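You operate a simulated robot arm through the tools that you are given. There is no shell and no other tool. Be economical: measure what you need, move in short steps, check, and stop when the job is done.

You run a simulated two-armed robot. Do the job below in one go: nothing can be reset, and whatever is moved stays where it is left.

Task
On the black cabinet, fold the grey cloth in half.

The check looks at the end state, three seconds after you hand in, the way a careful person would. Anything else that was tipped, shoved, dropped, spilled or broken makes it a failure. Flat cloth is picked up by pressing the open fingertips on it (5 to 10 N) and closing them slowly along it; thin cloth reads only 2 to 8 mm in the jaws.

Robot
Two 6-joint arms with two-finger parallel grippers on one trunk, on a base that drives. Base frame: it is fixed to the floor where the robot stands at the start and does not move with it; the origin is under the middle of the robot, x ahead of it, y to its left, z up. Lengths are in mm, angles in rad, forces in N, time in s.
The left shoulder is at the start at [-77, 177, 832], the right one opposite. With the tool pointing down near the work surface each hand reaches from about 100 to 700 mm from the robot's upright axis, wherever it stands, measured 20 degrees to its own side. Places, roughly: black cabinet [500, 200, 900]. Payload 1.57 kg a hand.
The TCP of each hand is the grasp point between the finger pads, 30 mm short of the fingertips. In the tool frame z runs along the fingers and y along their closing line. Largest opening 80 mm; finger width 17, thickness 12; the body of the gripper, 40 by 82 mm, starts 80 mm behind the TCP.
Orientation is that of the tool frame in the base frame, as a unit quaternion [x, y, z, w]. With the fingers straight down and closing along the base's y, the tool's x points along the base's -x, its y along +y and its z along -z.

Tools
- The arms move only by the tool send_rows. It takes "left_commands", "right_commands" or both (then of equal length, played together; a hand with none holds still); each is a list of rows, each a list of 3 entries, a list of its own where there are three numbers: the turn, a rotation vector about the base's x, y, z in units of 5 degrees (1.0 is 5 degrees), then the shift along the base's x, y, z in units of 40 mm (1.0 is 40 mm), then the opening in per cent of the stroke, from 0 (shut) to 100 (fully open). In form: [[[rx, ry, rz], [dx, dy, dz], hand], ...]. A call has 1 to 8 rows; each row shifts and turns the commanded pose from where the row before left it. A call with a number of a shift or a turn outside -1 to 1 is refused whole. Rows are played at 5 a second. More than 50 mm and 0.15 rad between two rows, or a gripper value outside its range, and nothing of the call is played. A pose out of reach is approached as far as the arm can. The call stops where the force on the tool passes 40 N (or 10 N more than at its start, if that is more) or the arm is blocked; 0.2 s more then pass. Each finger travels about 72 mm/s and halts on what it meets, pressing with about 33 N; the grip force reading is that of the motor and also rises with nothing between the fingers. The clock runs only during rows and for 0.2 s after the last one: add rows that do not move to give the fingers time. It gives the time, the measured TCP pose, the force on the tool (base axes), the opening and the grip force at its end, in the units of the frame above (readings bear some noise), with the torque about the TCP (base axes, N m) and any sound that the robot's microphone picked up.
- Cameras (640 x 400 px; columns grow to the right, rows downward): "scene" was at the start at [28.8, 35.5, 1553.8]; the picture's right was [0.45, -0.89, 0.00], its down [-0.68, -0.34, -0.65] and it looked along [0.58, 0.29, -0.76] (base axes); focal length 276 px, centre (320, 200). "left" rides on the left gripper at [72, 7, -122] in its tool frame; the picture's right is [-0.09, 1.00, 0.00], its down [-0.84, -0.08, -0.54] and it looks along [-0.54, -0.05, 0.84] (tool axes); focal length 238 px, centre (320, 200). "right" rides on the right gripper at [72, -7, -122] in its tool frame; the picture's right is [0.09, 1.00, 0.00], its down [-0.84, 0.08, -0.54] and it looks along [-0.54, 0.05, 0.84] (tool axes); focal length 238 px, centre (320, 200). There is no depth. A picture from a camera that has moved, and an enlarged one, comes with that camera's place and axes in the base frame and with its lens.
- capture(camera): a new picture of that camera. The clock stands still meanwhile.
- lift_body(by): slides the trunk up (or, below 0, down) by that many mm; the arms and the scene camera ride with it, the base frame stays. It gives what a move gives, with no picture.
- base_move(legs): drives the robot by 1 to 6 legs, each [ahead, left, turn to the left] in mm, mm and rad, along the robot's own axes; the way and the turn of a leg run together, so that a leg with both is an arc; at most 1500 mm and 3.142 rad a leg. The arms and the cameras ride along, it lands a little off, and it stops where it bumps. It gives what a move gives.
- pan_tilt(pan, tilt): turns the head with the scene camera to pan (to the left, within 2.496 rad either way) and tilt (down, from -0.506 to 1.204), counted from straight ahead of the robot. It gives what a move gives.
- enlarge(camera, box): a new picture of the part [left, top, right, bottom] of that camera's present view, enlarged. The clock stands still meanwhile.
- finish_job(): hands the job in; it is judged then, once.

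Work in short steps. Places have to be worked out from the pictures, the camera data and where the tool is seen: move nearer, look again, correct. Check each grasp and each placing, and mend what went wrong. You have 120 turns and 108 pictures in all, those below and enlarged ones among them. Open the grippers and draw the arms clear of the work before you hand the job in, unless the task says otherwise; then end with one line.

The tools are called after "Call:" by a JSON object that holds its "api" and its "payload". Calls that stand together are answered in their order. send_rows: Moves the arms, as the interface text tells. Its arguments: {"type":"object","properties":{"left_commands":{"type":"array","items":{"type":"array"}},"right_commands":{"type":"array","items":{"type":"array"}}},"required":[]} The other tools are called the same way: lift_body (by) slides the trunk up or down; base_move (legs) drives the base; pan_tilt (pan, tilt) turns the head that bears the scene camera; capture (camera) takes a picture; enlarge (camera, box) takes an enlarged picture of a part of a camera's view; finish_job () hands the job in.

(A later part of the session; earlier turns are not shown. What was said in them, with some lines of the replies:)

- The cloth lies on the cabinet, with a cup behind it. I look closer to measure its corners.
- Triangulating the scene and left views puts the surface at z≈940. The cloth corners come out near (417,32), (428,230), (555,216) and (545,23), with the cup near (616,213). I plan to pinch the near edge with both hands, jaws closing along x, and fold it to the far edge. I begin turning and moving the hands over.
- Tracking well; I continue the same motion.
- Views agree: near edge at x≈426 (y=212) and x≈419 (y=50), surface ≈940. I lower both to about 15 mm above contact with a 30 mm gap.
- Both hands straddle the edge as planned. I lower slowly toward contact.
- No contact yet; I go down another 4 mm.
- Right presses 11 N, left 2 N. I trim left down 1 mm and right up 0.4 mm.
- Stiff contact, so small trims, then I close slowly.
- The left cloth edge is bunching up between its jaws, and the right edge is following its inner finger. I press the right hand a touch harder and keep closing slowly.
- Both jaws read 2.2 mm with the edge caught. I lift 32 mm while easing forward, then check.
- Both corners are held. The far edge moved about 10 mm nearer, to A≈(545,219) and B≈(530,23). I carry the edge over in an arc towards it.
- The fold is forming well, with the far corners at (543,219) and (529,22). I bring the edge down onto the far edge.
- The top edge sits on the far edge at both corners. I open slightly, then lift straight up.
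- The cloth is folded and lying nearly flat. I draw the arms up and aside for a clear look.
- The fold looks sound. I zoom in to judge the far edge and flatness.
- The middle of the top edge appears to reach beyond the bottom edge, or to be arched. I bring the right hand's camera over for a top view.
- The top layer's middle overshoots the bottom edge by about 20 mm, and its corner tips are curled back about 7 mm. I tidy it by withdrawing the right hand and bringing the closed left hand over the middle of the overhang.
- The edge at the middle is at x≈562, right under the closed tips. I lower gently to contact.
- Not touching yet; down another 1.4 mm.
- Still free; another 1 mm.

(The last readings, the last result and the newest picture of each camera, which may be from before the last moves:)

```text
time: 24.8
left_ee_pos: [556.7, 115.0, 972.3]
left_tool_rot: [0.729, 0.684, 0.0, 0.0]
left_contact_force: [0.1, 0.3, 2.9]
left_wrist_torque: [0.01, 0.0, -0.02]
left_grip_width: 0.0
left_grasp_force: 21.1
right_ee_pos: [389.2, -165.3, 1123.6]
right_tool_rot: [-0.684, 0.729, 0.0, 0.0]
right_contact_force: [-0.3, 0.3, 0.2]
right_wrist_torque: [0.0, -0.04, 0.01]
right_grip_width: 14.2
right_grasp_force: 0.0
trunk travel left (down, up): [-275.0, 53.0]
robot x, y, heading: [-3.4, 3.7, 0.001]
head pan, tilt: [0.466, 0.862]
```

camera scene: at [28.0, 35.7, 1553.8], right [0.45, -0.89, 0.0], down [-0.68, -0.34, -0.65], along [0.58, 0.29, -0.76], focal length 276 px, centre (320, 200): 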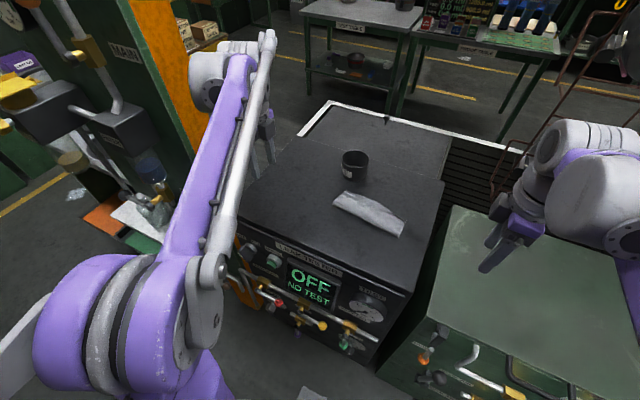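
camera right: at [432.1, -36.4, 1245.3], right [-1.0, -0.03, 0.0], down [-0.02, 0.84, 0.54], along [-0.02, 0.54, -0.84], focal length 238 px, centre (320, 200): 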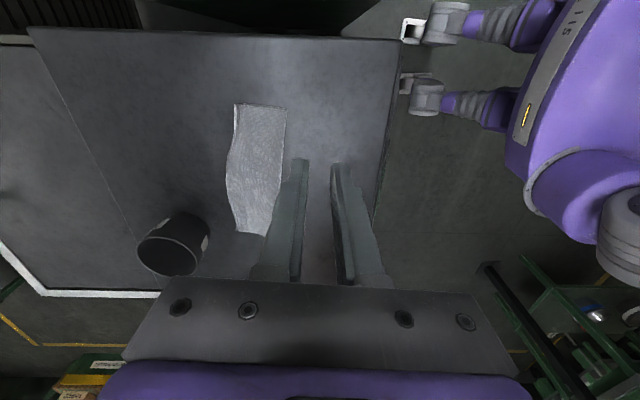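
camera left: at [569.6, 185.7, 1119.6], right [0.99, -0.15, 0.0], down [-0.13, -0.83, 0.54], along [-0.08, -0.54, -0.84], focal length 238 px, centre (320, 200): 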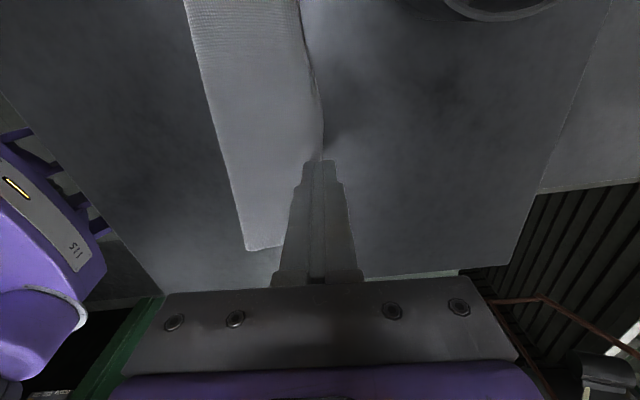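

Light contact of 3 N. I add a little and drag 16 mm toward the robot.

Call:
{"api": "send_rows", "payload": {"left_commands": [[[0, 0, 0], [0, 0, -0.007], 0], [[0, 0, 0], [-0.08, 0.005, 0], 0], [[0, 0, 0], [-0.08, 0.005, 0], 0], [[0, 0, 0], [-0.08, 0.005, 0], 0], [[0, 0, 0], [-0.08, 0.005, 0], 0], [[0, 0, 0], [-0.08, 0.005, 0], 0]]}}

Call:
{"api": "capture", "payload": {"camera": "left"}}

Call:
{"api": "enlarge", "payload": {"camera": "scene", "box": [320, 150, 430, 250]}}

```text
time: 26.2
left_ee_pos: [539.9, 114.9, 971.1]
left_tool_rot: [0.729, 0.684, 0.0, 0.001]
left_contact_force: [3.2, -0.1, 21.7]
left_wrist_torque: [0.01, -0.06, -0.01]
left_grip_width: 0.0
left_grasp_force: 21.3
right_ee_pos: [387.8, -165.5, 1123.0]
right_tool_rot: [-0.684, 0.729, 0.0, 0.0]
right_contact_force: [-0.8, -1.1, -0.9]
right_wrist_torque: [0.0, 0.06, 0.02]
right_grip_width: 14.4
right_grasp_force: 0.0
trunk travel left (down, up): [-275.0, 53.0]
robot x, y, heading: [1.7, -3.0, 0.001]
head pan, tilt: [0.466, 0.862]
```

```text
75 pictures are left
camera left: at [552.3, 185.8, 1094.0], right [0.99, -0.15, 0.0], down [-0.13, -0.83, 0.54], along [-0.08, -0.54, -0.84], focal length 238 px, centre (320, 200)
```

left: 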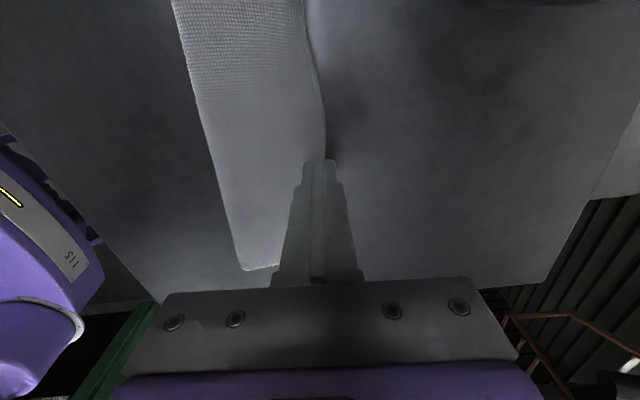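

```text
4.00 times, centred on (375, 200) of scene
camera zoom: at [27.3, 35.2, 1553.9], right [0.45, -0.89, 0.0], down [-0.68, -0.34, -0.65], along [0.58, 0.29, -0.76], focal length 1103 px, centre (100, 200)
```

zoom: 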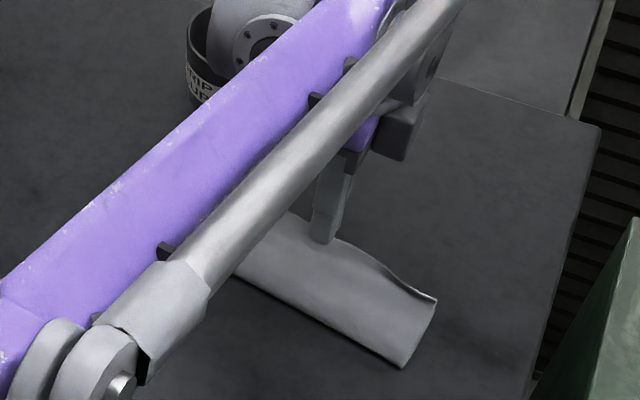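

The whole folded cloth slid rather than just the top layer. I lift off and take a look before doing anything more.

Call:
{"api": "send_rows", "payload": {"left_commands": [[[0, 0, 0], [0, 0, 0.2], 0], [[0, 0, 0], [0, 0, 0.9], 0], [[0, 0, 0], [0, 0, 1], 0], [[0, 0, 0], [0, 0, 1], 0], [[0, 0, 0], [-0.4, 0.9, 0.6], 0], [[0, 0, 0], [-0.4, 1, 0], 0], [[0, 0, 0], [-0.4, 1, 0], 0], [[0, 0, 0], [-0.4, 1, 0], 0]]}}

Call:
{"api": "enlarge", "payload": {"camera": "scene", "box": [325, 165, 415, 245]}}

Call:
{"api": "capture", "payload": {"camera": "left"}}

```text
time: 28.0
left_ee_pos: [475.7, 272.4, 1117.8]
left_tool_rot: [0.729, 0.684, 0.0, 0.001]
left_contact_force: [0.7, -0.8, 0.2]
left_wrist_torque: [0.01, 0.02, 0.01]
left_grip_width: 0.1
left_grasp_force: 21.0
right_ee_pos: [389.9, -164.3, 1123.7]
right_tool_rot: [-0.685, 0.729, 0.0, 0.0]
right_contact_force: [0.5, -0.2, 0.3]
right_wrist_torque: [0.01, -0.05, 0.01]
right_grip_width: 14.4
right_grasp_force: 0.0
trunk travel left (down, up): [-275.0, 53.0]
robot x, y, heading: [-2.4, -0.3, 0.004]
head pan, tilt: [0.466, 0.862]
```

```text
5.00 times, centred on (370, 205) of scene
camera zoom: at [28.2, 36.5, 1553.7], right [0.45, -0.89, 0.0], down [-0.68, -0.34, -0.65], along [0.58, 0.29, -0.76], focal length 1379 px, centre (70, 175)
```

zoom: 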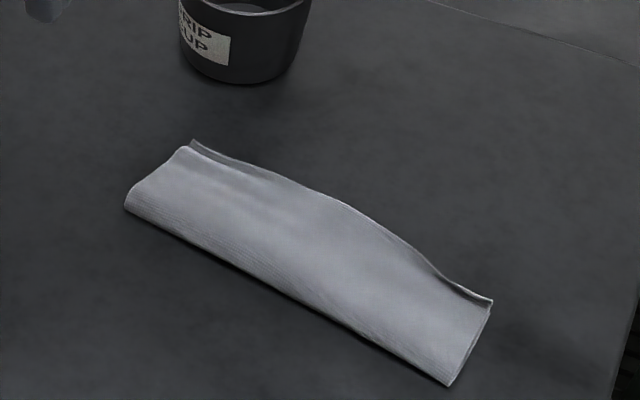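

```text
72 pictures are left
camera left: at [488.6, 343.9, 1240.3], right [0.99, -0.15, 0.0], down [-0.13, -0.83, 0.54], along [-0.08, -0.54, -0.84], focal length 238 px, centre (320, 200)
```

left: 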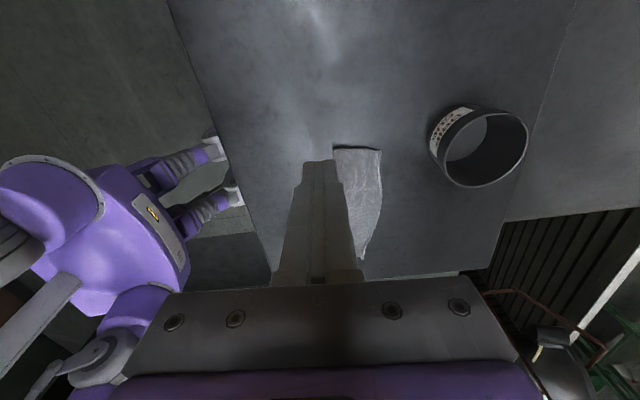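

Allowing for the slightly arched middle, the top layer overshoots the bottom by only about 8 mm, and the corners meet within about 7 mm. The strip is about 60–70 mm wide, against 128 mm originally, and the cup is untouched. I draw the arms clear and open the grippers.

Call:
{"api": "send_rows", "payload": {"left_commands": [[[0, 0, 0], [-0.6, 0.8, 0.3], 60], [[0, 0, 0], [-0.7, 0.8, 0.2], 100], [[0, 0, 0], [-0.7, 0.8, 0], 100], [[0, 0, 0], [-0.5, 0.5, 0], 100], [[0, 0, 0], [0, 0, 0], 100]], "right_commands": [[[0, 0, 0], [0, -0.5, 0.2], 60], [[0, 0, 0], [0, -0.5, 0.2], 100], [[0, 0, 0], [0, 0, 0], 100], [[0, 0, 0], [0, 0, 0], 100], [[0, 0, 0], [0, 0, 0], 100]]}}

Call:
{"api": "capture", "payload": {"camera": "scene"}}

```text
time: 29.2
left_ee_pos: [376.6, 387.4, 1138.0]
left_tool_rot: [0.728, 0.685, 0.0, 0.0]
left_contact_force: [-0.7, -0.6, -0.9]
left_wrist_torque: [0.0, -0.02, 0.0]
left_grip_width: 80.0
left_grasp_force: 0.1
right_ee_pos: [390.0, -205.2, 1139.2]
right_tool_rot: [-0.684, 0.729, 0.0, 0.001]
right_contact_force: [-0.1, -0.5, 0.3]
right_wrist_torque: [0.02, 0.03, 0.0]
right_grip_width: 80.1
right_grasp_force: 0.0
trunk travel left (down, up): [-275.0, 53.0]
robot x, y, heading: [0.3, 1.2, -0.001]
head pan, tilt: [0.466, 0.862]
```

```text
71 pictures are left
camera scene: at [29.2, 35.3, 1553.8], right [0.45, -0.89, 0.0], down [-0.68, -0.34, -0.65], along [0.58, 0.29, -0.76], focal length 276 px, centre (320, 200)
```

scene: 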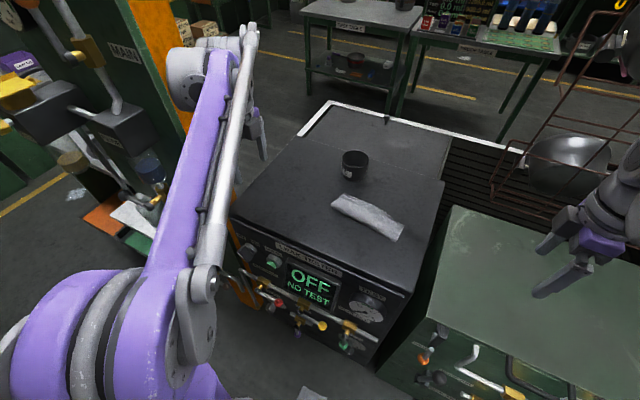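

The cloth lies folded on the cabinet, the cup still stands, and the arms are clear. I hand in.

Call:
{"api": "finish_job", "payload": {}}

```text
The job is handed in.
```

The grey cloth is folded in half on the black cabinet: the top layer overshoots the bottom by about 8 mm in the middle, its two corner tips are curled back about 7 mm, and nothing else was disturbed.
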